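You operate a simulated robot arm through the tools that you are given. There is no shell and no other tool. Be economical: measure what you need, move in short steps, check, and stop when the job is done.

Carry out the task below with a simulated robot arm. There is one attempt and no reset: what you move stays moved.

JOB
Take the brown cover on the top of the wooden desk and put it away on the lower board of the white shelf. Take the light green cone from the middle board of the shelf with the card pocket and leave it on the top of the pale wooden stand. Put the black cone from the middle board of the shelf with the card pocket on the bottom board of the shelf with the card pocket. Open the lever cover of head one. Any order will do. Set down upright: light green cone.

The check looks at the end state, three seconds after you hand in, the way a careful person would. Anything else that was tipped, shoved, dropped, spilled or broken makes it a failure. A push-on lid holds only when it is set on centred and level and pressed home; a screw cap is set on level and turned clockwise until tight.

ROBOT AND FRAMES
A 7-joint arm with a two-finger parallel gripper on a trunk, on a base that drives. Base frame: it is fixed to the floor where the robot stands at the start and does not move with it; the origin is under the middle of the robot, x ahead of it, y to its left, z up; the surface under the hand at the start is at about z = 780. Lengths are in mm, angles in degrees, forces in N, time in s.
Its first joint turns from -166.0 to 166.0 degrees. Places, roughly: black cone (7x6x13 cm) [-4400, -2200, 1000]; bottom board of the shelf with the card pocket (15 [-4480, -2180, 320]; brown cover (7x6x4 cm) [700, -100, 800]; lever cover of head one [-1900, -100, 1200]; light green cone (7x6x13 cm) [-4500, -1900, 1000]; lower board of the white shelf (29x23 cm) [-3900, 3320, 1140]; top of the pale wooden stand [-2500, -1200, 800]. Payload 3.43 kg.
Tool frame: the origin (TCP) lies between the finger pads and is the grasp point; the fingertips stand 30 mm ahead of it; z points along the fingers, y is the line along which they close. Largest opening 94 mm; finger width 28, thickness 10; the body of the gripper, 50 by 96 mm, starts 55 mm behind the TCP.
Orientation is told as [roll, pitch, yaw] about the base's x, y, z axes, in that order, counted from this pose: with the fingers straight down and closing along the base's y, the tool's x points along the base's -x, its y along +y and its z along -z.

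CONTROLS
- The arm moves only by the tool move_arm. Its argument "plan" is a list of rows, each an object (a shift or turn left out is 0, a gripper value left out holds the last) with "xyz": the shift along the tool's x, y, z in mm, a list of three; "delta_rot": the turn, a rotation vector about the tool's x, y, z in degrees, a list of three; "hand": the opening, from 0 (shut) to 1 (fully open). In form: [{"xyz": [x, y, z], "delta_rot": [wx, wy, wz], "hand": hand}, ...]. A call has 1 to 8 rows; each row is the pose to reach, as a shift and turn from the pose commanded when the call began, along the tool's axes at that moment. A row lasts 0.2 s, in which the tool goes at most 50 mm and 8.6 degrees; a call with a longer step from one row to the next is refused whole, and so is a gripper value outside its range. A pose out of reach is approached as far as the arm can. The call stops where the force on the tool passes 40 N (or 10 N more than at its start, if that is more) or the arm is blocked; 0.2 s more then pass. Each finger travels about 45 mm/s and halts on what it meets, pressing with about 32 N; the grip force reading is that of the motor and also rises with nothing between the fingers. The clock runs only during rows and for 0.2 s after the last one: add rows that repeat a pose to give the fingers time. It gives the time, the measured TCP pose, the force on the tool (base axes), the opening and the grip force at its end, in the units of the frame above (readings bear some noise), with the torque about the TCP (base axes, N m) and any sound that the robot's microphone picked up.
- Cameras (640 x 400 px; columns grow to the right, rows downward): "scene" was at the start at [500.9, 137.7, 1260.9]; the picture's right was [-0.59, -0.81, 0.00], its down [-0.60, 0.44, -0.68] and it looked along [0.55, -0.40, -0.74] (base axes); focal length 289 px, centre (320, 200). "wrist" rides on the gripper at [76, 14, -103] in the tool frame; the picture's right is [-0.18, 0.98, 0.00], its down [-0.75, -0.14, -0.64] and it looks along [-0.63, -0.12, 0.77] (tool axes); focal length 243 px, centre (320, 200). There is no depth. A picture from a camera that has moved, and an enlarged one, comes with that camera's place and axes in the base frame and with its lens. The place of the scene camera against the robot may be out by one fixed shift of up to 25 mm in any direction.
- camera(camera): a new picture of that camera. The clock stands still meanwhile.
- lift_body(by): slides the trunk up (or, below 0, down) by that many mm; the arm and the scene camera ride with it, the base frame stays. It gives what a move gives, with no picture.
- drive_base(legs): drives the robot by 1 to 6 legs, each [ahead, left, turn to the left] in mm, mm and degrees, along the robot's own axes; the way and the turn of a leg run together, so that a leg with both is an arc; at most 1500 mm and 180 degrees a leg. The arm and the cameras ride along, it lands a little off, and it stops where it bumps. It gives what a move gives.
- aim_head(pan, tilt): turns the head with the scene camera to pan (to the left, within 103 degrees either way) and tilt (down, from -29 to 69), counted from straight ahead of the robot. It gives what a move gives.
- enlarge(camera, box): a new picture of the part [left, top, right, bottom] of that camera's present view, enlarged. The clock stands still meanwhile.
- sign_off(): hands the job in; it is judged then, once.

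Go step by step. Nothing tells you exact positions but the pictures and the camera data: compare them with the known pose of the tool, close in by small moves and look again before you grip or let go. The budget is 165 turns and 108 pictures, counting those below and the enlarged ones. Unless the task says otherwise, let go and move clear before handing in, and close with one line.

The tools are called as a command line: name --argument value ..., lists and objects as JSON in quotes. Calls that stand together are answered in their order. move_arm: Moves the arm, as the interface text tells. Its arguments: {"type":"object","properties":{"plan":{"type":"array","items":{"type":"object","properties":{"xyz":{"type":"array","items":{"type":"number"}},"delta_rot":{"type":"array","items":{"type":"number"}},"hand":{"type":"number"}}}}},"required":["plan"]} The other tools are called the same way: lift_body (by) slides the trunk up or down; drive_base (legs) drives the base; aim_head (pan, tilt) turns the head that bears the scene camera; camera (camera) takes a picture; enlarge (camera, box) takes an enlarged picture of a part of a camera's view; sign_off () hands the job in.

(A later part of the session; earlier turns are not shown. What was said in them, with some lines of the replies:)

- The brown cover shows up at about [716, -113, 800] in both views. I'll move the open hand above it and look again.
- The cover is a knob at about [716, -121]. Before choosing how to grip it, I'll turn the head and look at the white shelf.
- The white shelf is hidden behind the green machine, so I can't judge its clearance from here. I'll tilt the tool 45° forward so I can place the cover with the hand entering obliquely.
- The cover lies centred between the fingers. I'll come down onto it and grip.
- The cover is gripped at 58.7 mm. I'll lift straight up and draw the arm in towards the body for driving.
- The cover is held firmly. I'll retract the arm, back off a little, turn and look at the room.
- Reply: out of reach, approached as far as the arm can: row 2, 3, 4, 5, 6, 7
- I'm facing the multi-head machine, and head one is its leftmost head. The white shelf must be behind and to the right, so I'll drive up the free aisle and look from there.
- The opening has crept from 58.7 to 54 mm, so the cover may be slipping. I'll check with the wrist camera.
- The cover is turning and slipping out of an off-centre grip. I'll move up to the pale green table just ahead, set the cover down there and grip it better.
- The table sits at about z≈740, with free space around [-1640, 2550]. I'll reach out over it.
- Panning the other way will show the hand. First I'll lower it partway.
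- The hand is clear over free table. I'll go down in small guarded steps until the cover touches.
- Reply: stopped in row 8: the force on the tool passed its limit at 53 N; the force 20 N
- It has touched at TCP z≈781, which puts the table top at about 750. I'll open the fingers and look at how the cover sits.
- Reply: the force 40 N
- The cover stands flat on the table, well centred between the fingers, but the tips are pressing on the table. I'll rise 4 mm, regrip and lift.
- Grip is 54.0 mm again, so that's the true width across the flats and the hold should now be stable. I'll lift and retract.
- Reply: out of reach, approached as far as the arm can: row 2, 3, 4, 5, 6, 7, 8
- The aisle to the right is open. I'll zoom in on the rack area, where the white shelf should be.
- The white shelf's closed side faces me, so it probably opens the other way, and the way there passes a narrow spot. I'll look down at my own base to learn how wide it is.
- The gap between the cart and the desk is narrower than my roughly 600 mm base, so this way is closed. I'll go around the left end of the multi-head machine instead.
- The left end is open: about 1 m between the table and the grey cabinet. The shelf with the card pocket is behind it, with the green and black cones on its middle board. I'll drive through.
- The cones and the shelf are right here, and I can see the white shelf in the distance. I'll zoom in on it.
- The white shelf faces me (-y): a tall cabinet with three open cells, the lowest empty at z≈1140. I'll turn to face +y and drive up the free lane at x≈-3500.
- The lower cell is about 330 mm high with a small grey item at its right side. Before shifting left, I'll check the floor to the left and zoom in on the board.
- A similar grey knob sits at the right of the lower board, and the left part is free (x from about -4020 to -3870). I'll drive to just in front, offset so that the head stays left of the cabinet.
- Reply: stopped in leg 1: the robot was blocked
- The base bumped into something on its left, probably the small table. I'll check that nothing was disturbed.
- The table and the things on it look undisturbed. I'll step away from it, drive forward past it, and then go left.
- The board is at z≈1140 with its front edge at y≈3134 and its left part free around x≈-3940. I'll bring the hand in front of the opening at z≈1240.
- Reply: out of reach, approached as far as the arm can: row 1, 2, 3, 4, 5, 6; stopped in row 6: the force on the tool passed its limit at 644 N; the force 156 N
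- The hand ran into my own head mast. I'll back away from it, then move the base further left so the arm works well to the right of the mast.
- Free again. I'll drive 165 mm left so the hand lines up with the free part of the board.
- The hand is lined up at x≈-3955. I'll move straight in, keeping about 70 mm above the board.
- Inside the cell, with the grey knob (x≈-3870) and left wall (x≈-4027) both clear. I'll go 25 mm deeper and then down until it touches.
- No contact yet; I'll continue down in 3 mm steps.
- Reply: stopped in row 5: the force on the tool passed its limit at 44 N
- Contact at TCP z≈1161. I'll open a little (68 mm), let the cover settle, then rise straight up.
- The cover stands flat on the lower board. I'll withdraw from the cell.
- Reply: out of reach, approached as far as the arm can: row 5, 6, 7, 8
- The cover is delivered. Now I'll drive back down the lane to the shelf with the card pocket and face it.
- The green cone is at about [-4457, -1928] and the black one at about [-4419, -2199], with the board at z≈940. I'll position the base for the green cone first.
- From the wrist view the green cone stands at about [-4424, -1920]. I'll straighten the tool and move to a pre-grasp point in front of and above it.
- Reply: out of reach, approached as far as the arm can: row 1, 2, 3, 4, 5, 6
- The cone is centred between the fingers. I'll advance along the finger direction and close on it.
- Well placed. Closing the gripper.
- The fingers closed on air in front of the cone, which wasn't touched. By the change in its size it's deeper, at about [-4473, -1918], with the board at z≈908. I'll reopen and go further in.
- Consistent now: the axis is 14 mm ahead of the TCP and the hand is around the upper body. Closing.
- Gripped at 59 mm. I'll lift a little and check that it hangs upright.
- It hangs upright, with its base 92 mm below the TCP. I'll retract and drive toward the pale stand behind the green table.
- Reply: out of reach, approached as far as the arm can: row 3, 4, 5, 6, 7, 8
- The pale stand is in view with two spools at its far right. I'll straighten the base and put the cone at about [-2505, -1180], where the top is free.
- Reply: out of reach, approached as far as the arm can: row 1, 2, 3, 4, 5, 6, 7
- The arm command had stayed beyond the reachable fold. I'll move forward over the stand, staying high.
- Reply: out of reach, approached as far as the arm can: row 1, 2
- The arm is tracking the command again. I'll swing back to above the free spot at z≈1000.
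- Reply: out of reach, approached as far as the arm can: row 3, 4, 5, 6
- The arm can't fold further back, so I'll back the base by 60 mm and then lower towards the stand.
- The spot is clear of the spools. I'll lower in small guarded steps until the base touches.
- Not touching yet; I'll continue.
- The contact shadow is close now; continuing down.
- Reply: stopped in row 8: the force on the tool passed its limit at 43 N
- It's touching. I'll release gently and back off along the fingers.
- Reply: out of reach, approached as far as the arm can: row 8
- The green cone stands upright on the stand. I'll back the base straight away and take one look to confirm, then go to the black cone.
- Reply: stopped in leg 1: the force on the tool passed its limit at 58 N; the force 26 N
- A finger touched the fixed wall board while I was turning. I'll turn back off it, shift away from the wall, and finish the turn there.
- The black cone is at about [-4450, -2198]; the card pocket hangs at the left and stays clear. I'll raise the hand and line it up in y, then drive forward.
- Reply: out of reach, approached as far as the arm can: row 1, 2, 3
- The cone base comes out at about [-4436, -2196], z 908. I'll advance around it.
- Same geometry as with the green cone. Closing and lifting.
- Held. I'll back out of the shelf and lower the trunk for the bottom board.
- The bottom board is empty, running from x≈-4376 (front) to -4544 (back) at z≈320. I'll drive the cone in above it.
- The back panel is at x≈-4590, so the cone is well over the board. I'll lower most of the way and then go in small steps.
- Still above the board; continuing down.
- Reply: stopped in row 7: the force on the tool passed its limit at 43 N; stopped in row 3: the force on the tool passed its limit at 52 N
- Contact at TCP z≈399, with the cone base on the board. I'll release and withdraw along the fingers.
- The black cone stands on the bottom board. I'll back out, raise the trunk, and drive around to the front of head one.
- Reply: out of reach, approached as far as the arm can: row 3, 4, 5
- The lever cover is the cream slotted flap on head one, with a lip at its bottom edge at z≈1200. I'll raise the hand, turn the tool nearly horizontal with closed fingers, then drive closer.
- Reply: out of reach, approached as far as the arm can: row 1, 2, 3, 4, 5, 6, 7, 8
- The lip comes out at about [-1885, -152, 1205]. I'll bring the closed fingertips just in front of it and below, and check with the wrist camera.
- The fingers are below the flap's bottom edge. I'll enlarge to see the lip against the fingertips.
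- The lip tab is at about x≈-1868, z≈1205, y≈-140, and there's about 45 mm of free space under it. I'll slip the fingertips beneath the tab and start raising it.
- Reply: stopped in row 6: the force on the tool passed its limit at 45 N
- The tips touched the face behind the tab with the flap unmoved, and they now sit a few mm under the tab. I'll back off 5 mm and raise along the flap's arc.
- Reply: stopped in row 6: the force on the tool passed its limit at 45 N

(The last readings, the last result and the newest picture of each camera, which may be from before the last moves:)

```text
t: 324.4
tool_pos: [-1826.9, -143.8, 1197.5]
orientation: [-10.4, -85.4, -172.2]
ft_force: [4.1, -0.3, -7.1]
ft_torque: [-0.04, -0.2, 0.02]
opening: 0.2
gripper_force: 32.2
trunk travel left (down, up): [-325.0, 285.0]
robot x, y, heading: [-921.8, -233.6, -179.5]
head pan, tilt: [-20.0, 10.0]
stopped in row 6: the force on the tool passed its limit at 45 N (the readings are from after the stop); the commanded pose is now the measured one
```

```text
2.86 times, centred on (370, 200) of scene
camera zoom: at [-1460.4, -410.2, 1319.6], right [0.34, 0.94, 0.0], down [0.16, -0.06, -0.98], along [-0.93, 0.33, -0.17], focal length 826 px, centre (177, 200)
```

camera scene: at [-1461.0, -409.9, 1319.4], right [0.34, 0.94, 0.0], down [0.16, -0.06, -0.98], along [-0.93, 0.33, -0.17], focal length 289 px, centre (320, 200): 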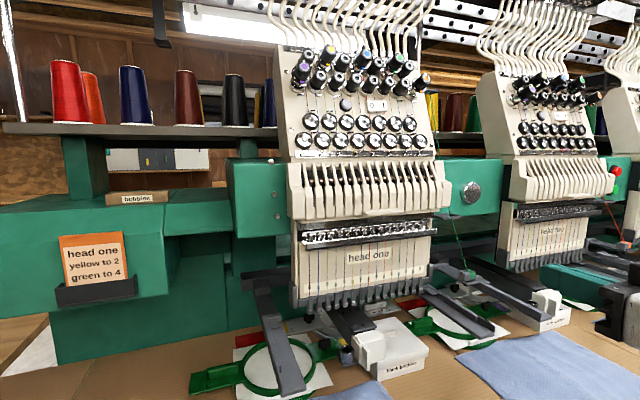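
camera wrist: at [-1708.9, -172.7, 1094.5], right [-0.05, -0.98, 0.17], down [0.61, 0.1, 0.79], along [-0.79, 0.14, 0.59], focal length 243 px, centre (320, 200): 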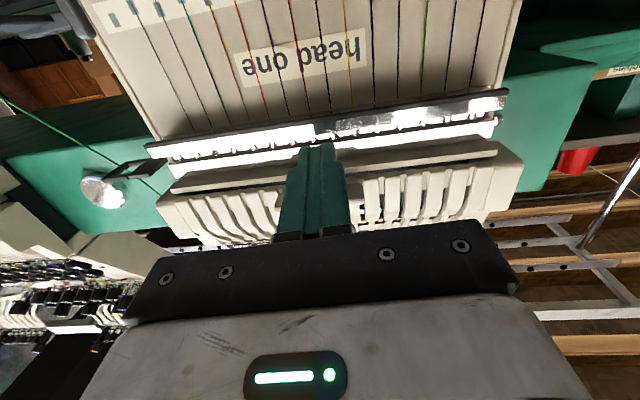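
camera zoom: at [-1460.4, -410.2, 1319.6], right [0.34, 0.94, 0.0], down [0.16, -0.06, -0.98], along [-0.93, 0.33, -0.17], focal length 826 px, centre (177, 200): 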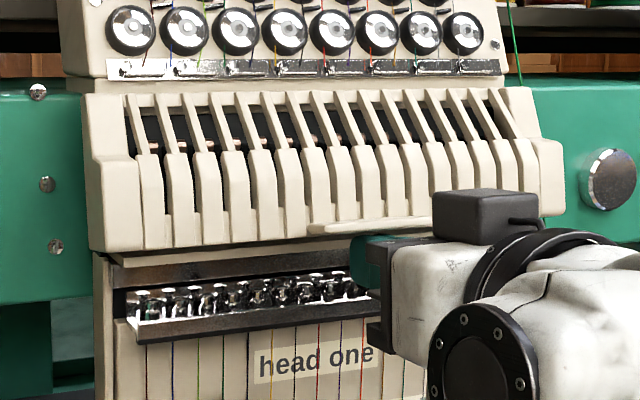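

The flap is starting to swing out, hinged at its top. I'll continue slowly along the arc, outward and up.

move_arm --plan '[{"xyz": [-2.3, 0, -3.2]}, {"xyz": [-4.5, 0, -6.4]}, {"xyz": [-6.8, 0, -9.6]}, {"xyz": [-9, 0, -12.8]}, {"xyz": [-11.8, 0, -15.5]}, {"xyz": [-14.6, 0, -18.2]}, {"xyz": [-17.4, 0, -20.9]}, {"xyz": [-20.2, 0, -23.7]}]'

enlarge --camera "scene" --box '[270, 130, 470, 270]'

```text
t: 325.5
tool_pos: [-1815.0, -142.4, 1205.1]
orientation: [-9.9, -84.9, -173.0]
ft_force: [3.4, 0.2, -5.9]
ft_torque: [0.0, -0.17, 0.03]
opening: 0.0
gripper_force: 32.2
trunk travel left (down, up): [-325.0, 285.0]
robot x, y, heading: [-924.6, -233.4, -179.7]
head pan, tilt: [-20.0, 10.0]
stopped in row 5: the force on the tool passed its limit at 41 N (the readings are from after the stop); the commanded pose is now the measured one
```

```text
2.86 times, centred on (370, 200) of scene
camera zoom: at [-1460.0, -410.1, 1319.8], right [0.34, 0.94, 0.0], down [0.16, -0.06, -0.98], along [-0.93, 0.33, -0.17], focal length 826 px, centre (177, 200)
```

zoom: 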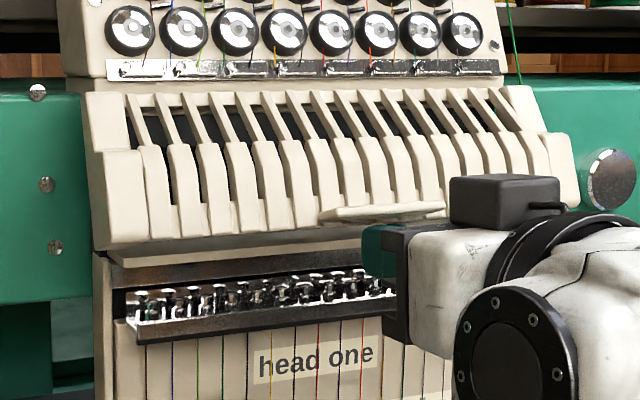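

It holds its position and keeps opening. Continuing, a bit more upward to keep the tab on the fingers.

move_arm --plan '[{"xyz": [-2.9, 0, -1.3]}, {"xyz": [-5.7, 0, -3.5]}, {"xyz": [-8.5, 0, -5.8]}, {"xyz": [-11.3, 0, -8.1]}, {"xyz": [-14.1, 0, -10.3]}, {"xyz": [-16.9, 0, -12.6]}, {"xyz": [-19.7, 0, -14.8]}, {"xyz": [-22.6, 0, -17.1]}]'

move_arm --plan '[{"xyz": [-2.9, 0, -1.3]}, {"xyz": [-5.7, 0, -3.5]}, {"xyz": [-8.5, 0, -5.8]}, {"xyz": [-11.3, 0, -8.1]}, {"xyz": [-14.1, 0, -10.3]}, {"xyz": [-16.9, 0, -12.6]}, {"xyz": [-19.7, 0, -14.8]}, {"xyz": [-22.6, 0, -17.1]}]'

enlarge --camera "scene" --box '[270, 130, 470, 270]'

```text
t: 326.1
tool_pos: [-1810.5, -143.7, 1206.8]
orientation: [-8.3, -84.3, -174.4]
ft_force: [3.9, -0.3, -5.8]
ft_torque: [-0.04, -0.11, 0.09]
opening: 0.1
gripper_force: 32.0
trunk travel left (down, up): [-325.0, 285.0]
robot x, y, heading: [-927.2, -230.7, -179.7]
head pan, tilt: [-20.0, 10.0]
stopped in row 3: the force on the tool passed its limit at 43 N (the readings are from after the stop); the commanded pose is now the measured one
```

```text
t: 326.9
tool_pos: [-1808.3, -142.9, 1211.1]
orientation: [-7.1, -83.8, -175.7]
ft_force: [3.7, -1.1, -5.0]
ft_torque: [-0.01, -0.13, 0.09]
opening: 0.0
gripper_force: 31.7
trunk travel left (down, up): [-325.0, 285.0]
robot x, y, heading: [-927.9, -233.1, -179.7]
head pan, tilt: [-20.0, 10.0]
stopped in row 3: the force on the tool passed its limit at 43 N (the readings are from after the stop); the commanded pose is now the measured one
```

```text
2.86 times, centred on (370, 200) of scene
camera zoom: at [-1459.2, -410.6, 1319.7], right [0.34, 0.94, 0.0], down [0.16, -0.06, -0.98], along [-0.93, 0.33, -0.17], focal length 826 px, centre (177, 200)
```

zoom: 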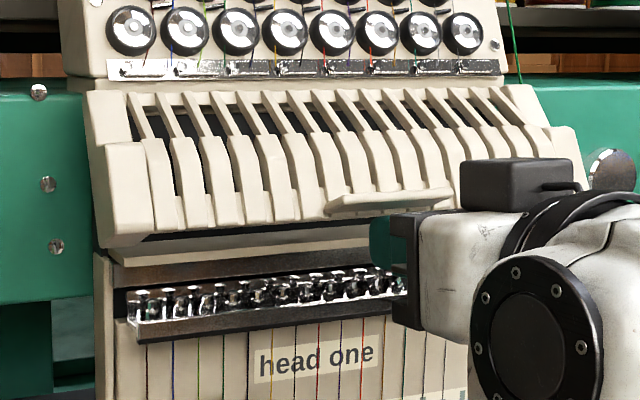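

It advances a few millimetres per push. I'll continue tangentially with slower steps.

move_arm --plan '[{"xyz": [-1.8, 0, -2.2]}, {"xyz": [-3.5, 0, -4.4]}, {"xyz": [-5.3, 0, -6.6]}, {"xyz": [-7.1, 0, -8.8]}, {"xyz": [-8.8, 0, -11]}, {"xyz": [-10.6, 0, -13.2]}, {"xyz": [-12.4, 0, -15.4]}, {"xyz": [-14.2, 0, -17.6]}]'

move_arm --plan '[{"xyz": [-2.2, 0, -1.5]}, {"xyz": [-4.4, 0, -3]}, {"xyz": [-6.6, 0, -4.5]}, {"xyz": [-8.8, 0, -6]}, {"xyz": [-11, 0, -7.5]}, {"xyz": [-13.2, 0, -9]}, {"xyz": [-15.4, 0, -10.5]}, {"xyz": [-17.6, 0, -12]}]'

move_arm --plan '[{"xyz": [-2.2, 0, -1.5]}, {"xyz": [-4.4, 0, -3]}, {"xyz": [-6.6, 0, -4.5]}, {"xyz": [-8.8, 0, -6]}, {"xyz": [-11, 0, -7.5]}, {"xyz": [-13.2, 0, -9]}, {"xyz": [-15.4, 0, -10.5]}, {"xyz": [-17.6, 0, -12]}]'

```text
t: 328.7
tool_pos: [-1790.3, -143.3, 1227.3]
orientation: [-7.3, -83.9, -175.4]
ft_force: [0.1, 0.1, -1.1]
ft_torque: [-0.01, -0.01, -0.01]
opening: 0.1
gripper_force: 31.7
trunk travel left (down, up): [-325.0, 285.0]
robot x, y, heading: [-928.3, -231.8, -179.7]
head pan, tilt: [-20.0, 10.0]
```

```text
t: 330.5
tool_pos: [-1779.3, -144.7, 1246.8]
orientation: [-7.7, -83.8, -175.1]
ft_force: [0.6, -0.5, -1.1]
ft_torque: [0.0, -0.06, -0.02]
opening: 0.0
gripper_force: 31.6
trunk travel left (down, up): [-325.0, 285.0]
robot x, y, heading: [-926.5, -232.1, -179.7]
head pan, tilt: [-20.0, 10.0]
```

```text
t: 332.3
tool_pos: [-1770.5, -144.0, 1264.4]
orientation: [-7.5, -83.8, -175.3]
ft_force: [1.0, -0.2, -0.5]
ft_torque: [-0.01, -0.03, 0.02]
opening: 0.2
gripper_force: 32.5
trunk travel left (down, up): [-325.0, 285.0]
robot x, y, heading: [-925.7, -233.9, -179.7]
head pan, tilt: [-20.0, 10.0]
```

The force has dropped. I'll look to see whether the flap is following or the fingers slipped off.

enlarge --camera "scene" --box '[270, 130, 470, 270]'

```text
2.86 times, centred on (370, 200) of scene
camera zoom: at [-1459.3, -410.5, 1319.4], right [0.34, 0.94, 0.0], down [0.16, -0.06, -0.98], along [-0.93, 0.33, -0.17], focal length 826 px, centre (177, 200)
```

zoom: 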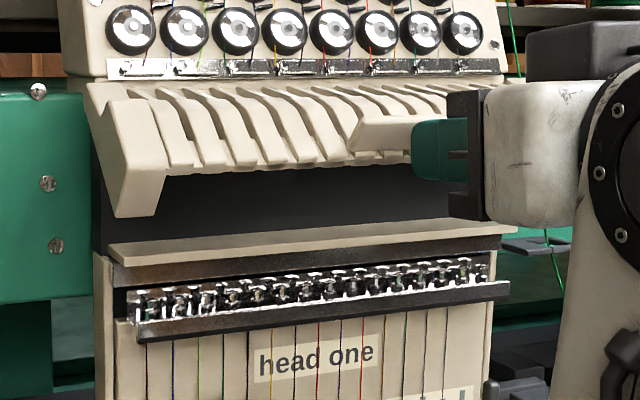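

The flap is about two-thirds open and follows slow motion well. Continuing up and over.

move_arm --plan '[{"xyz": [-2.3, 0, -0.9]}, {"xyz": [-4.6, 0, -1.7]}, {"xyz": [-6.9, 0, -2.6]}, {"xyz": [-9.2, 0, -3.4]}, {"xyz": [-11.5, 0, -4.3]}, {"xyz": [-13.8, 0, -5.1]}, {"xyz": [-16.1, 0, -6]}, {"xyz": [-18.4, 0, -6.9]}]'

move_arm --plan '[{"xyz": [-2.4, 0, 0.2]}, {"xyz": [-4.8, 0, 0.4]}, {"xyz": [-7.2, 0, 0.6]}, {"xyz": [-9.6, 0, 0.8]}, {"xyz": [-12, 0, 1]}, {"xyz": [-14.4, 0, 1.2]}, {"xyz": [-16.8, 0, 1.4]}, {"xyz": [-19.2, 0, 1.6]}]'

enlarge --camera "scene" --box '[270, 100, 470, 240]'

```text
t: 334.1
tool_pos: [-1765.2, -146.6, 1284.5]
orientation: [-7.6, -83.9, -175.3]
ft_force: [-0.1, -0.4, -0.7]
ft_torque: [-0.02, -0.02, -0.01]
opening: 0.0
gripper_force: 31.6
trunk travel left (down, up): [-325.0, 285.0]
robot x, y, heading: [-923.7, -237.1, -179.6]
head pan, tilt: [-20.0, 10.0]
```

```text
t: 335.9
tool_pos: [-1769.4, -144.9, 1302.7]
orientation: [-7.6, -83.9, -175.1]
ft_force: [0.1, -0.1, 0.1]
ft_torque: [-0.03, 0.0, -0.04]
opening: 0.0
gripper_force: 31.5
trunk travel left (down, up): [-325.0, 285.0]
robot x, y, heading: [-924.7, -235.0, -179.6]
head pan, tilt: [-20.0, 10.0]
```

```text
2.86 times, centred on (370, 170) of scene
camera zoom: at [-1459.2, -410.5, 1319.4], right [0.34, 0.94, 0.0], down [0.16, -0.06, -0.98], along [-0.93, 0.33, -0.17], focal length 826 px, centre (177, 286)
```

zoom: 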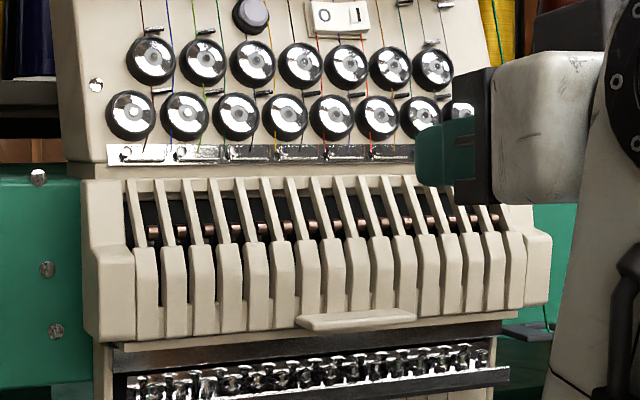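

The fingers slipped off near the end and the flap fell shut, so I need deeper support. I'll return under the tab with the fingertips angled slightly up, then lift again slowly with more insertion.

move_arm --plan '[{"xyz": [32, 0, 3.4], "delta_rot": [0, -3.5, 0]}, {"xyz": [64, 0, 6.8], "delta_rot": [0, -7, 0]}, {"xyz": [96, 0, 10.2], "delta_rot": [0, -10.5, 0]}, {"xyz": [126, 0, 13.5], "delta_rot": [0, -14, 0]}, {"xyz": [123.5, 0, 37], "delta_rot": [0, -14, 0]}, {"xyz": [121, 0, 61], "delta_rot": [0, -14, 0]}, {"xyz": [119, 0, 80], "delta_rot": [0, -14, 0]}, {"xyz": [118.4, 0, 85], "delta_rot": [0, -14, 0]}]'

```text
t: 337.7
tool_pos: [-1841.9, -142.0, 1176.0]
orientation: [-174.3, -82.0, -8.4]
ft_force: [0.9, -0.3, 0.0]
ft_torque: [0.0, 0.02, -0.01]
opening: 0.0
gripper_force: 32.3
trunk travel left (down, up): [-325.0, 285.0]
robot x, y, heading: [-923.0, -231.1, -179.6]
head pan, tilt: [-20.0, 10.0]
```

The tips are back under the tab. Lifting slowly along a deeper path.

move_arm --plan '[{"xyz": [-2.05, 0, -0.22]}, {"xyz": [-4.1, 0, -0.44]}, {"xyz": [-6.15, 0, -0.66]}, {"xyz": [-8.2, 0, -0.88]}, {"xyz": [-10.25, 0, -1.1]}, {"xyz": [-12.3, 0, -1.3]}, {"xyz": [-14.35, 0, -1.5]}, {"xyz": [-16.4, 0, -1.8]}]'

move_arm --plan '[{"xyz": [-1.9, 0, -0.75]}, {"xyz": [-3.7, 0, -1.5]}, {"xyz": [-5.6, 0, -2.25]}, {"xyz": [-7.5, 0, -3]}, {"xyz": [-9.4, 0, -3.75]}, {"xyz": [-11.2, 0, -4.5]}, {"xyz": [-13.1, 0, -5.25]}, {"xyz": [-15, 0, -6]}]'

```text
t: 339.5
tool_pos: [-1838.0, -141.3, 1185.1]
orientation: [-173.4, -83.1, -9.2]
ft_force: [1.9, -0.8, -5.8]
ft_torque: [0.0, -0.16, 0.09]
opening: 0.1
gripper_force: 32.2
trunk travel left (down, up): [-325.0, 285.0]
robot x, y, heading: [-924.6, -235.0, -179.3]
head pan, tilt: [-20.0, 10.0]
stopped in row 8: the force on the tool passed its limit at 43 N (the readings are from after the stop); the commanded pose is now the measured one
```

```text
t: 340.3
tool_pos: [-1836.7, -141.6, 1187.4]
orientation: [-172.8, -83.8, -9.9]
ft_force: [2.3, -1.3, -8.4]
ft_torque: [0.0, -0.16, -0.02]
opening: 0.2
gripper_force: 31.8
trunk travel left (down, up): [-325.0, 285.0]
robot x, y, heading: [-926.4, -233.8, -179.7]
head pan, tilt: [-20.0, 10.0]
stopped in row 4: the force on the tool passed its limit at 42 N (the readings are from after the stop); the commanded pose is now the measured one
```

Near closed, the flap needs more outward motion. I'll move tangentially.

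move_arm --plan '[{"xyz": [-1.9, 0, -1.8]}, {"xyz": [-3.8, 0, -3.6]}, {"xyz": [-5.7, 0, -5.4]}, {"xyz": [-7.6, 0, -7.2]}, {"xyz": [-9.5, 0, -9]}, {"xyz": [-11.4, 0, -10.8]}, {"xyz": [-13.3, 0, -12.6]}, {"xyz": [-15.2, 0, -14.4]}]'

move_arm --plan '[{"xyz": [-1.9, 0, -1.5]}, {"xyz": [-3.8, 0, -3]}, {"xyz": [-5.7, 0, -4.5]}, {"xyz": [-7.6, 0, -6]}, {"xyz": [-9.5, 0, -7.5]}, {"xyz": [-11.4, 0, -9]}, {"xyz": [-13.3, 0, -10.5]}, {"xyz": [-15.2, 0, -12]}]'

```text
t: 341.4
tool_pos: [-1829.2, -141.4, 1191.2]
orientation: [-172.2, -84.3, -10.5]
ft_force: [2.5, -1.8, -7.3]
ft_torque: [-0.01, -0.15, 0.03]
opening: 0.0
gripper_force: 31.7
trunk travel left (down, up): [-325.0, 285.0]
robot x, y, heading: [-927.6, -229.9, -179.6]
head pan, tilt: [-20.0, 10.0]
stopped in row 5: the force on the tool passed its limit at 42 N (the readings are from after the stop); the commanded pose is now the measured one
```

```text
t: 342.5
tool_pos: [-1821.9, -141.5, 1195.5]
orientation: [-172.1, -84.8, -10.6]
ft_force: [4.0, -0.6, -5.8]
ft_torque: [-0.01, -0.1, -0.01]
opening: 0.0
gripper_force: 31.5
trunk travel left (down, up): [-325.0, 285.0]
robot x, y, heading: [-924.9, -234.2, -179.8]
head pan, tilt: [-20.0, 10.0]
stopped in row 5: the force on the tool passed its limit at 42 N (the readings are from after the stop); the commanded pose is now the measured one
```

Advancing steadily; I'll continue with slightly more upward motion to stay deep under the flap.

move_arm --plan '[{"xyz": [-1.9, 0, -1.4]}, {"xyz": [-3.8, 0, -2.8]}, {"xyz": [-5.7, 0, -4.2]}, {"xyz": [-7.6, 0, -5.6]}, {"xyz": [-9.5, 0, -7]}, {"xyz": [-11.4, 0, -8.4]}, {"xyz": [-13.3, 0, -9.8]}, {"xyz": [-15.2, 0, -11.2]}]'

move_arm --plan '[{"xyz": [-1.9, 0, -1.4]}, {"xyz": [-3.8, 0, -2.8]}, {"xyz": [-5.7, 0, -4.2]}, {"xyz": [-7.6, 0, -5.6]}, {"xyz": [-9.5, 0, -7]}, {"xyz": [-11.4, 0, -8.4]}, {"xyz": [-13.3, 0, -9.8]}, {"xyz": [-15.2, 0, -11.2]}]'

```text
t: 343.7
tool_pos: [-1811.1, -142.2, 1202.5]
orientation: [-172.3, -84.9, -10.5]
ft_force: [5.2, -0.5, -7.2]
ft_torque: [0.0, -0.11, 0.04]
opening: 0.0
gripper_force: 31.3
trunk travel left (down, up): [-325.0, 285.0]
robot x, y, heading: [-923.1, -233.7, -179.9]
head pan, tilt: [-20.0, 10.0]
stopped in row 5: the force on the tool passed its limit at 42 N (the readings are from after the stop); the commanded pose is now the measured one
```

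```text
t: 345.5
tool_pos: [-1798.4, -140.1, 1218.3]
orientation: [-172.8, -84.8, -10.0]
ft_force: [16.1, 2.5, -12.3]
ft_torque: [-0.12, -0.12, 0.02]
opening: 0.1
gripper_force: 32.7
trunk travel left (down, up): [-325.0, 285.0]
robot x, y, heading: [-925.1, -232.0, -179.7]
head pan, tilt: [-20.0, 10.0]
```

The flap now rides on the tips' end. I'll raise it to about two-thirds as before, then dip quickly and slide in so that it drops onto the inserted fingers, and lift from the inside.

move_arm --plan '[{"xyz": [-2.15, 0, -1.56]}, {"xyz": [-4.3, 0, -3.1]}, {"xyz": [-6.45, 0, -4.7]}, {"xyz": [-8.6, 0, -6.2]}, {"xyz": [-10.75, 0, -7.8]}, {"xyz": [-12.9, 0, -9.4]}, {"xyz": [-15.05, 0, -10.9]}, {"xyz": [-17.2, 0, -12.5]}]'

move_arm --plan '[{"xyz": [-2.7, 0, -1.2]}, {"xyz": [-5.4, 0, -2.4]}, {"xyz": [-8.1, 0, -3.6]}, {"xyz": [-10.8, 0, -4.8]}, {"xyz": [-13.5, 0, -6]}, {"xyz": [-16.2, 0, -7.2]}, {"xyz": [-18.9, 0, -8.4]}, {"xyz": [-21.6, 0, -9.6]}]'

enlarge --camera "scene" --box '[270, 100, 470, 240]'

```text
t: 347.3
tool_pos: [-1786.5, -143.7, 1233.7]
orientation: [-172.1, -84.9, -10.7]
ft_force: [-0.7, -0.4, -0.4]
ft_torque: [-0.03, -0.01, -0.04]
opening: 0.2
gripper_force: 32.7
trunk travel left (down, up): [-325.0, 285.0]
robot x, y, heading: [-925.6, -233.8, -179.6]
head pan, tilt: [-20.0, 10.0]
```

```text
t: 349.1
tool_pos: [-1775.9, -143.3, 1254.9]
orientation: [-172.1, -84.9, -10.5]
ft_force: [0.7, 0.0, -0.5]
ft_torque: [-0.01, -0.04, -0.01]
opening: 0.0
gripper_force: 31.5
trunk travel left (down, up): [-325.0, 285.0]
robot x, y, heading: [-924.1, -234.2, -179.6]
head pan, tilt: [-20.0, 10.0]
```

```text
2.86 times, centred on (370, 170) of scene
camera zoom: at [-1458.1, -410.8, 1319.4], right [0.34, 0.94, 0.0], down [0.16, -0.06, -0.98], along [-0.93, 0.33, -0.17], focal length 826 px, centre (177, 286)
```

zoom: 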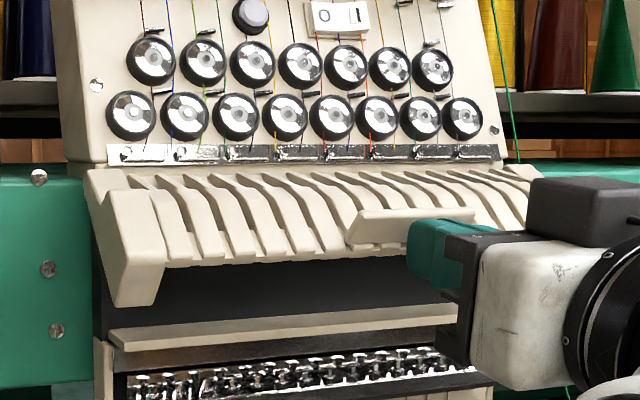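

The tips rest against the front of the tab. Now I'll dip quickly, slide in under the flap's edge, and lift from inside.

move_arm --plan '[{"xyz": [34.9, 0, -3.2]}, {"xyz": [38.9, 0, 41.7]}, {"xyz": [32.4, 0, 47.3]}, {"xyz": [24.4, 0, 48]}, {"xyz": [16.5, 0, 48.7]}, {"xyz": [8.5, 0, 49.4]}, {"xyz": [1.5, 0, 50.1]}, {"xyz": [-4.5, 0, 50.6]}]'

```text
t: 349.9
tool_pos: [-1817.0, -139.8, 1219.9]
orientation: [-171.9, -85.3, -11.0]
ft_force: [10.3, -2.0, -1.8]
ft_torque: [0.02, -0.22, 0.17]
opening: 0.0
gripper_force: 32.8
trunk travel left (down, up): [-325.0, 285.0]
robot x, y, heading: [-923.8, -238.0, -179.9]
head pan, tilt: [-20.0, 10.0]
stopped in row 3: the force on the tool passed its limit at 58 N (the readings are from after the stop); the commanded pose is now the measured one
```

Contact at tip x≈-1847. I need to see where the tips are relative to the flap.

enlarge --camera "scene" --box '[270, 100, 470, 240]'

```text
2.86 times, centred on (370, 170) of scene
camera zoom: at [-1457.4, -411.1, 1319.5], right [0.34, 0.94, 0.0], down [0.16, -0.06, -0.98], along [-0.93, 0.33, -0.17], focal length 826 px, centre (177, 286)
```

zoom: 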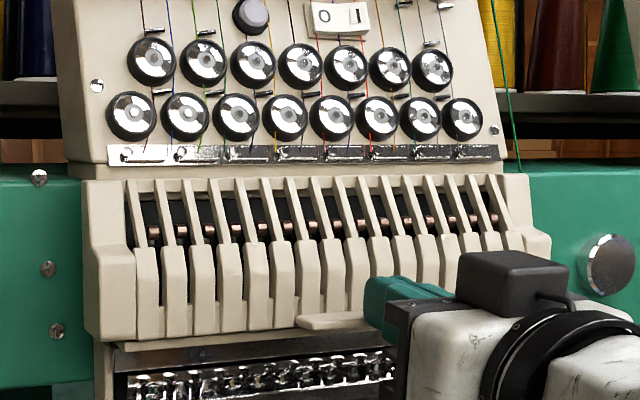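

The flap falls freely unless supported, so the tips must stay on the tab and then push it back over the top. I'll return under the tab and repeat the slow lift, this time following the computed arc.

move_arm --plan '[{"xyz": [-2, 0, -24.9]}, {"xyz": [11.3, 0, -46.1]}, {"xyz": [40.2, 0, -48.5]}, {"xyz": [44.2, 0, -23.7]}, {"xyz": [46.7, 0, 6.2]}, {"xyz": [46.8, 0, 20.2]}, {"xyz": [46.8, 0, 20.2]}]'

move_arm --plan '[{"xyz": [-3, 0, 0.2]}, {"xyz": [-6, 0, 0.5]}, {"xyz": [-9.1, 0, -0.3]}, {"xyz": [-11.1, 0, -1.1]}, {"xyz": [-12.8, 0, -3]}, {"xyz": [-14.4, 0, -4.8]}, {"xyz": [-16.1, 0, -6.7]}, {"xyz": [-17.8, 0, -8.6]}]'

move_arm --plan '[{"xyz": [-1.8, 0, -1.9]}, {"xyz": [-3.5, 0, -3.7]}, {"xyz": [-5.3, 0, -5.6]}, {"xyz": [-7, 0, -7.4]}, {"xyz": [-8.8, 0, -9.3]}, {"xyz": [-10.6, 0, -11.2]}, {"xyz": [-12.3, 0, -13]}, {"xyz": [-14, 0, -14.9]}]'

```text
t: 351.4
tool_pos: [-1844.2, -137.3, 1173.2]
orientation: [-171.5, -85.2, -11.3]
ft_force: [4.1, -1.2, -0.9]
ft_torque: [-0.01, -0.11, 0.09]
opening: 0.0
gripper_force: 32.0
trunk travel left (down, up): [-325.0, 285.0]
robot x, y, heading: [-925.3, -235.0, -179.3]
head pan, tilt: [-20.0, 10.0]
```

```text
t: 353.2
tool_pos: [-1832.4, -137.7, 1188.1]
orientation: [-171.5, -85.6, -11.4]
ft_force: [7.8, 1.0, -17.5]
ft_torque: [-0.05, -0.4, 0.12]
opening: 0.0
gripper_force: 32.5
trunk travel left (down, up): [-325.0, 285.0]
robot x, y, heading: [-923.2, -232.6, -179.4]
head pan, tilt: [-20.0, 10.0]
```

```text
t: 354.0
tool_pos: [-1829.7, -137.8, 1191.1]
orientation: [-170.9, -86.1, -12.0]
ft_force: [2.4, 0.7, -5.2]
ft_torque: [-0.01, -0.1, -0.02]
opening: 0.0
gripper_force: 31.7
trunk travel left (down, up): [-325.0, 285.0]
robot x, y, heading: [-928.4, -231.1, -179.5]
head pan, tilt: [-20.0, 10.0]
stopped in row 3: the force on the tool passed its limit at 41 N (the readings are from after the stop); the commanded pose is now the measured one
```

On track. Continuing the tangential lift.

move_arm --plan '[{"xyz": [-1.5, 0, -1.9]}, {"xyz": [-3, 0, -3.8]}, {"xyz": [-4.6, 0, -5.7]}, {"xyz": [-6.1, 0, -7.6]}, {"xyz": [-7.7, 0, -9.5]}, {"xyz": [-9.2, 0, -11.4]}, {"xyz": [-10.7, 0, -13.3]}, {"xyz": [-12.2, 0, -15.2]}]'

move_arm --plan '[{"xyz": [-1.8, 0, -1.5]}, {"xyz": [-3.6, 0, -3]}, {"xyz": [-5.4, 0, -4.5]}, {"xyz": [-7.2, 0, -6]}, {"xyz": [-9, 0, -7.5]}, {"xyz": [-10.8, 0, -9]}, {"xyz": [-12.6, 0, -10.5]}, {"xyz": [-14.4, 0, -12]}]'

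move_arm --plan '[{"xyz": [-1.8, 0, -1.5]}, {"xyz": [-3.6, 0, -3]}, {"xyz": [-5.4, 0, -4.5]}, {"xyz": [-7.2, 0, -6]}, {"xyz": [-9, 0, -7.5]}, {"xyz": [-10.8, 0, -9]}, {"xyz": [-12.6, 0, -10.5]}, {"xyz": [-14.4, 0, -12]}]'

```text
t: 355.8
tool_pos: [-1810.9, -137.7, 1202.1]
orientation: [-171.3, -85.9, -11.7]
ft_force: [15.5, 5.6, -17.9]
ft_torque: [-0.15, -0.28, -0.14]
opening: 0.2
gripper_force: 31.4
trunk travel left (down, up): [-325.0, 285.0]
robot x, y, heading: [-926.4, -229.5, -179.7]
head pan, tilt: [-20.0, 10.0]
```

```text
t: 357.6
tool_pos: [-1798.1, -139.3, 1216.7]
orientation: [-171.5, -85.8, -11.5]
ft_force: [21.1, 9.5, -17.1]
ft_torque: [-0.13, -0.17, -0.28]
opening: 0.3
gripper_force: 32.1
trunk travel left (down, up): [-325.0, 285.0]
robot x, y, heading: [-923.2, -234.3, -179.6]
head pan, tilt: [-20.0, 10.0]
```

```text
t: 359.4
tool_pos: [-1786.7, -141.1, 1230.1]
orientation: [-170.9, -85.9, -12.1]
ft_force: [0.1, -0.5, -1.1]
ft_torque: [0.0, -0.04, 0.01]
opening: 0.0
gripper_force: 31.5
trunk travel left (down, up): [-325.0, 285.0]
robot x, y, heading: [-921.8, -230.4, -179.5]
head pan, tilt: [-20.0, 10.0]
```

The flap is at about 40°. I'll continue straight up, keeping the tips pressed inward against the tab.

move_arm --plan '[{"xyz": [-3.2, 0, 0.1]}, {"xyz": [-6.5, 0, 0.2]}, {"xyz": [-9.8, 0, 0.3]}, {"xyz": [-13, 0, 0.4]}, {"xyz": [-16.3, 0, 0.5]}, {"xyz": [-19.5, 0, 0.6]}, {"xyz": [-22.8, 0, 0.7]}, {"xyz": [-26, 0, 0.8]}]'

move_arm --plan '[{"xyz": [-3.2, 0, 0.3]}, {"xyz": [-6.5, 0, 0.6]}, {"xyz": [-9.7, 0, 1]}, {"xyz": [-13, 0, 1.3]}, {"xyz": [-16.2, 0, 1.6]}, {"xyz": [-19.4, 0, 2]}, {"xyz": [-22.7, 0, 2.5]}, {"xyz": [-26, 0, 3]}]'

```text
t: 360.4
tool_pos: [-1781.1, -140.0, 1242.5]
orientation: [-171.2, -85.6, -12.1]
ft_force: [9.5, -2.2, -4.7]
ft_torque: [0.07, 0.05, -0.01]
opening: 0.0
gripper_force: 32.2
trunk travel left (down, up): [-325.0, 285.0]
robot x, y, heading: [-921.6, -235.3, -179.8]
head pan, tilt: [-20.0, 10.0]
stopped in row 4: the force on the tool passed its limit at 42 N (the readings are from after the stop); the commanded pose is now the measured one
```

```text
t: 361.1
tool_pos: [-1780.5, -140.4, 1250.1]
orientation: [-171.6, -85.4, -11.8]
ft_force: [11.5, -1.8, -3.3]
ft_torque: [0.08, 0.07, 0.04]
opening: 0.0
gripper_force: 32.2
trunk travel left (down, up): [-325.0, 285.0]
robot x, y, heading: [-921.5, -236.7, -179.3]
head pan, tilt: [-20.0, 10.0]
stopped in row 3: the force on the tool passed its limit at 42 N (the readings are from after the stop); the commanded pose is now the measured one
```

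Firm contact with the tab. Continuing more slowly.

move_arm --plan '[{"xyz": [-2.2, 0, -0.1]}, {"xyz": [-4.5, 0, -0.2]}, {"xyz": [-6.7, 0, -0.3]}, {"xyz": [-9, 0, -0.4]}, {"xyz": [-11.2, 0, -0.5]}, {"xyz": [-13.5, 0, -0.6]}, {"xyz": [-15.7, 0, -0.7]}, {"xyz": [-18, 0, -0.8]}]'

move_arm --plan '[{"xyz": [-2.2, 0, 0.3]}, {"xyz": [-4.5, 0, 0.6]}, {"xyz": [-6.7, 0, 0.9]}, {"xyz": [-9, 0, 1.2]}, {"xyz": [-11.2, 0, 1.5]}, {"xyz": [-13.5, 0, 1.8]}, {"xyz": [-15.7, 0, 2.1]}, {"xyz": [-18, 0, 2.4]}]'

```text
t: 362.9
tool_pos: [-1777.8, -139.3, 1269.3]
orientation: [-172.2, -85.3, -11.0]
ft_force: [31.0, -3.2, -2.7]
ft_torque: [0.07, 0.42, 0.17]
opening: 0.0
gripper_force: 31.9
trunk travel left (down, up): [-325.0, 285.0]
robot x, y, heading: [-919.0, -228.9, -179.7]
head pan, tilt: [-20.0, 10.0]
```

```text
t: 364.7
tool_pos: [-1779.3, -140.8, 1287.9]
orientation: [-172.6, -85.4, -10.8]
ft_force: [27.3, 3.6, 1.6]
ft_torque: [-0.08, 0.24, 0.05]
opening: 0.3
gripper_force: 32.6
trunk travel left (down, up): [-325.0, 285.0]
robot x, y, heading: [-924.7, -232.8, -179.9]
head pan, tilt: [-20.0, 10.0]
```

The flap is near 80° and pressing back firmly. I'll push it on over the top.

move_arm --plan '[{"xyz": [-1.7, 0, 0.7]}, {"xyz": [-3.3, 0, 1.4]}, {"xyz": [-5, 0, 2.2]}, {"xyz": [-6.6, 0, 2.9]}, {"xyz": [-8.3, 0, 3.6]}, {"xyz": [-10, 0, 4.3]}, {"xyz": [-11.6, 0, 5]}, {"xyz": [-13.3, 0, 5.8]}]'

move_arm --plan '[{"xyz": [-1.7, 0, 1]}, {"xyz": [-3.4, 0, 2]}, {"xyz": [-5.1, 0, 3]}, {"xyz": [-6.8, 0, 4]}, {"xyz": [-8.5, 0, 5]}, {"xyz": [-10.1, 0, 6]}, {"xyz": [-11.8, 0, 7]}, {"xyz": [-13.5, 0, 8]}]'

```text
t: 366.4
tool_pos: [-1780.8, -140.9, 1302.7]
orientation: [-173.2, -84.8, -10.2]
ft_force: [12.9, -0.9, 2.5]
ft_torque: [0.0, 0.2, 0.13]
opening: 0.0
gripper_force: 31.8
trunk travel left (down, up): [-325.0, 285.0]
robot x, y, heading: [-924.6, -234.6, -179.9]
head pan, tilt: [-20.0, 10.0]
stopped in row 8: the force on the tool passed its limit at 40 N (the readings are from after the stop); the commanded pose is now the measured one
```

```text
t: 368.1
tool_pos: [-1784.8, -140.8, 1317.4]
orientation: [-173.9, -84.3, -9.4]
ft_force: [11.3, -1.5, 2.8]
ft_torque: [0.0, 0.11, 0.12]
opening: 0.0
gripper_force: 32.0
trunk travel left (down, up): [-325.0, 285.0]
robot x, y, heading: [-922.3, -232.5, -179.9]
head pan, tilt: [-20.0, 10.0]
stopped in row 8: the force on the tool passed its limit at 40 N (the readings are from after the stop); the commanded pose is now the measured one
```

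Past horizontal. Continuing inward and up.

move_arm --plan '[{"xyz": [-1.2, 0, 1.2]}, {"xyz": [-2.4, 0, 2.4]}, {"xyz": [-3.6, 0, 3.6]}, {"xyz": [-4.8, 0, 4.8]}, {"xyz": [-6, 0, 6]}, {"xyz": [-7.2, 0, 7.2]}, {"xyz": [-8.4, 0, 8.4]}, {"xyz": [-9.6, 0, 9.6]}]'

move_arm --plan '[{"xyz": [-1.2, 0, 1.2]}, {"xyz": [-2.4, 0, 2.4]}, {"xyz": [-3.6, 0, 3.6]}, {"xyz": [-4.8, 0, 4.8]}, {"xyz": [-6, 0, 6]}, {"xyz": [-7.2, 0, 7.2]}, {"xyz": [-8.4, 0, 8.4]}, {"xyz": [-9.6, 0, 9.6]}]'

move_arm --plan '[{"xyz": [-1.2, 0, 1.2]}, {"xyz": [-2.4, 0, 2.4]}, {"xyz": [-3.6, 0, 3.6]}, {"xyz": [-4.8, 0, 4.8]}, {"xyz": [-6, 0, 6]}, {"xyz": [-7.2, 0, 7.2]}, {"xyz": [-8.4, 0, 8.4]}, {"xyz": [-9.6, 0, 9.6]}]'

```text
t: 369.9
tool_pos: [-1790.9, -141.3, 1330.7]
orientation: [-173.9, -84.1, -9.5]
ft_force: [34.1, -3.7, 18.9]
ft_torque: [-0.13, 0.67, 0.29]
opening: 0.0
gripper_force: 32.2
trunk travel left (down, up): [-325.0, 285.0]
robot x, y, heading: [-924.0, -235.0, -179.5]
head pan, tilt: [-20.0, 10.0]
```

```text
t: 370.9
tool_pos: [-1793.9, -139.1, 1333.2]
orientation: [-173.9, -84.1, -9.4]
ft_force: [20.5, -2.7, -1.2]
ft_torque: [0.03, 0.02, 0.22]
opening: 0.3
gripper_force: 32.0
trunk travel left (down, up): [-325.0, 285.0]
robot x, y, heading: [-922.2, -235.5, -179.8]
head pan, tilt: [-20.0, 10.0]
stopped in row 4: the force on the tool passed its limit at 50 N (the readings are from after the stop); the commanded pose is now the measured one
```

```text
t: 371.3
tool_pos: [-1794.1, -139.2, 1333.9]
orientation: [-173.9, -84.3, -9.6]
ft_force: [19.1, -2.8, -7.2]
ft_torque: [0.04, -0.13, 0.19]
opening: 0.0
gripper_force: 32.1
trunk travel left (down, up): [-325.0, 285.0]
robot x, y, heading: [-921.7, -233.3, -179.6]
head pan, tilt: [-20.0, 10.0]
stopped in row 2: the force on the tool passed its limit at 44 N (the readings are from after the stop); the commanded pose is now the measured one
```

It has stopped moving, probably at its end stop. I'll back straight off and look whether it stays open.

move_arm --plan '[{"xyz": [0, 0, -5]}, {"xyz": [0, 0, -20]}, {"xyz": [0, 0, -45]}, {"xyz": [0, 0, -80]}, {"xyz": [0, 0, -80]}, {"xyz": [0, 0, -80]}, {"xyz": [0, 0, -80]}]'

enlarge --camera "scene" --box '[270, 100, 470, 240]'

```text
t: 372.9
tool_pos: [-1716.1, -144.2, 1325.9]
orientation: [-173.8, -84.3, -9.6]
ft_force: [0.0, -0.1, 0.4]
ft_torque: [0.02, -0.04, 0.01]
opening: 0.0
gripper_force: 32.2
trunk travel left (down, up): [-325.0, 285.0]
robot x, y, heading: [-919.0, -232.8, -179.8]
head pan, tilt: [-20.0, 10.0]
```

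```text
2.86 times, centred on (370, 170) of scene
camera zoom: at [-1455.8, -410.9, 1319.4], right [0.34, 0.94, 0.0], down [0.16, -0.06, -0.98], along [-0.93, 0.33, -0.17], focal length 826 px, centre (177, 286)
```

zoom: 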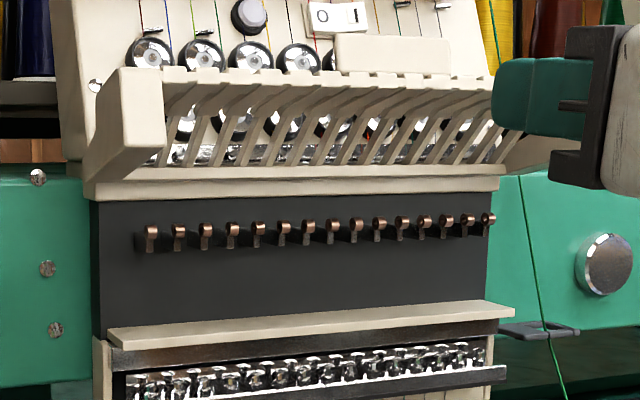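

The lever cover stands fully open and stays there. I'll back the base away and take one last look.

drive_base --legs '[[-300, 0, 0]]'

camera --camera "scene"

```text
t: 374.9
tool_pos: [-1421.6, -141.6, 1325.1]
orientation: [-173.8, -84.3, -9.7]
ft_force: [-0.9, -0.6, 0.2]
ft_torque: [0.01, -0.01, -0.01]
opening: 0.3
gripper_force: 31.9
trunk travel left (down, up): [-325.0, 285.0]
robot x, y, heading: [-625.5, -235.3, -179.5]
head pan, tilt: [-20.0, 10.0]
```

```text
0 pictures are left
camera scene: at [-1160.3, -409.0, 1319.3], right [0.34, 0.94, 0.0], down [0.16, -0.06, -0.98], along [-0.93, 0.33, -0.17], focal length 289 px, centre (320, 200)
```

scene: 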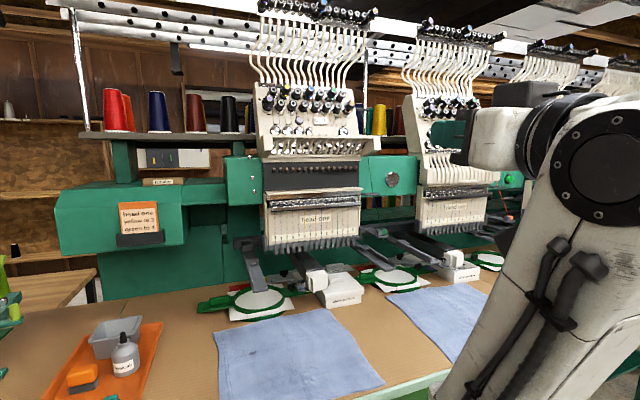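

The lever cover is open, the brown cover and both cones are in their places, and the arm is clear. I'm handing in.

sign_off

```text
The job is handed in.
```

The job is handed in with all four parts done. The brown cover is on the white shelf's lower board, and the light green cone is upright on the pale wooden stand. The black cone is on the bottom board of the shelf with the card pocket, and head one's lever cover is open. On the way the base bumped a small table and a finger brushed a wall board; the table looked undisturbed when I checked, and I didn't take a second look at the wall board.
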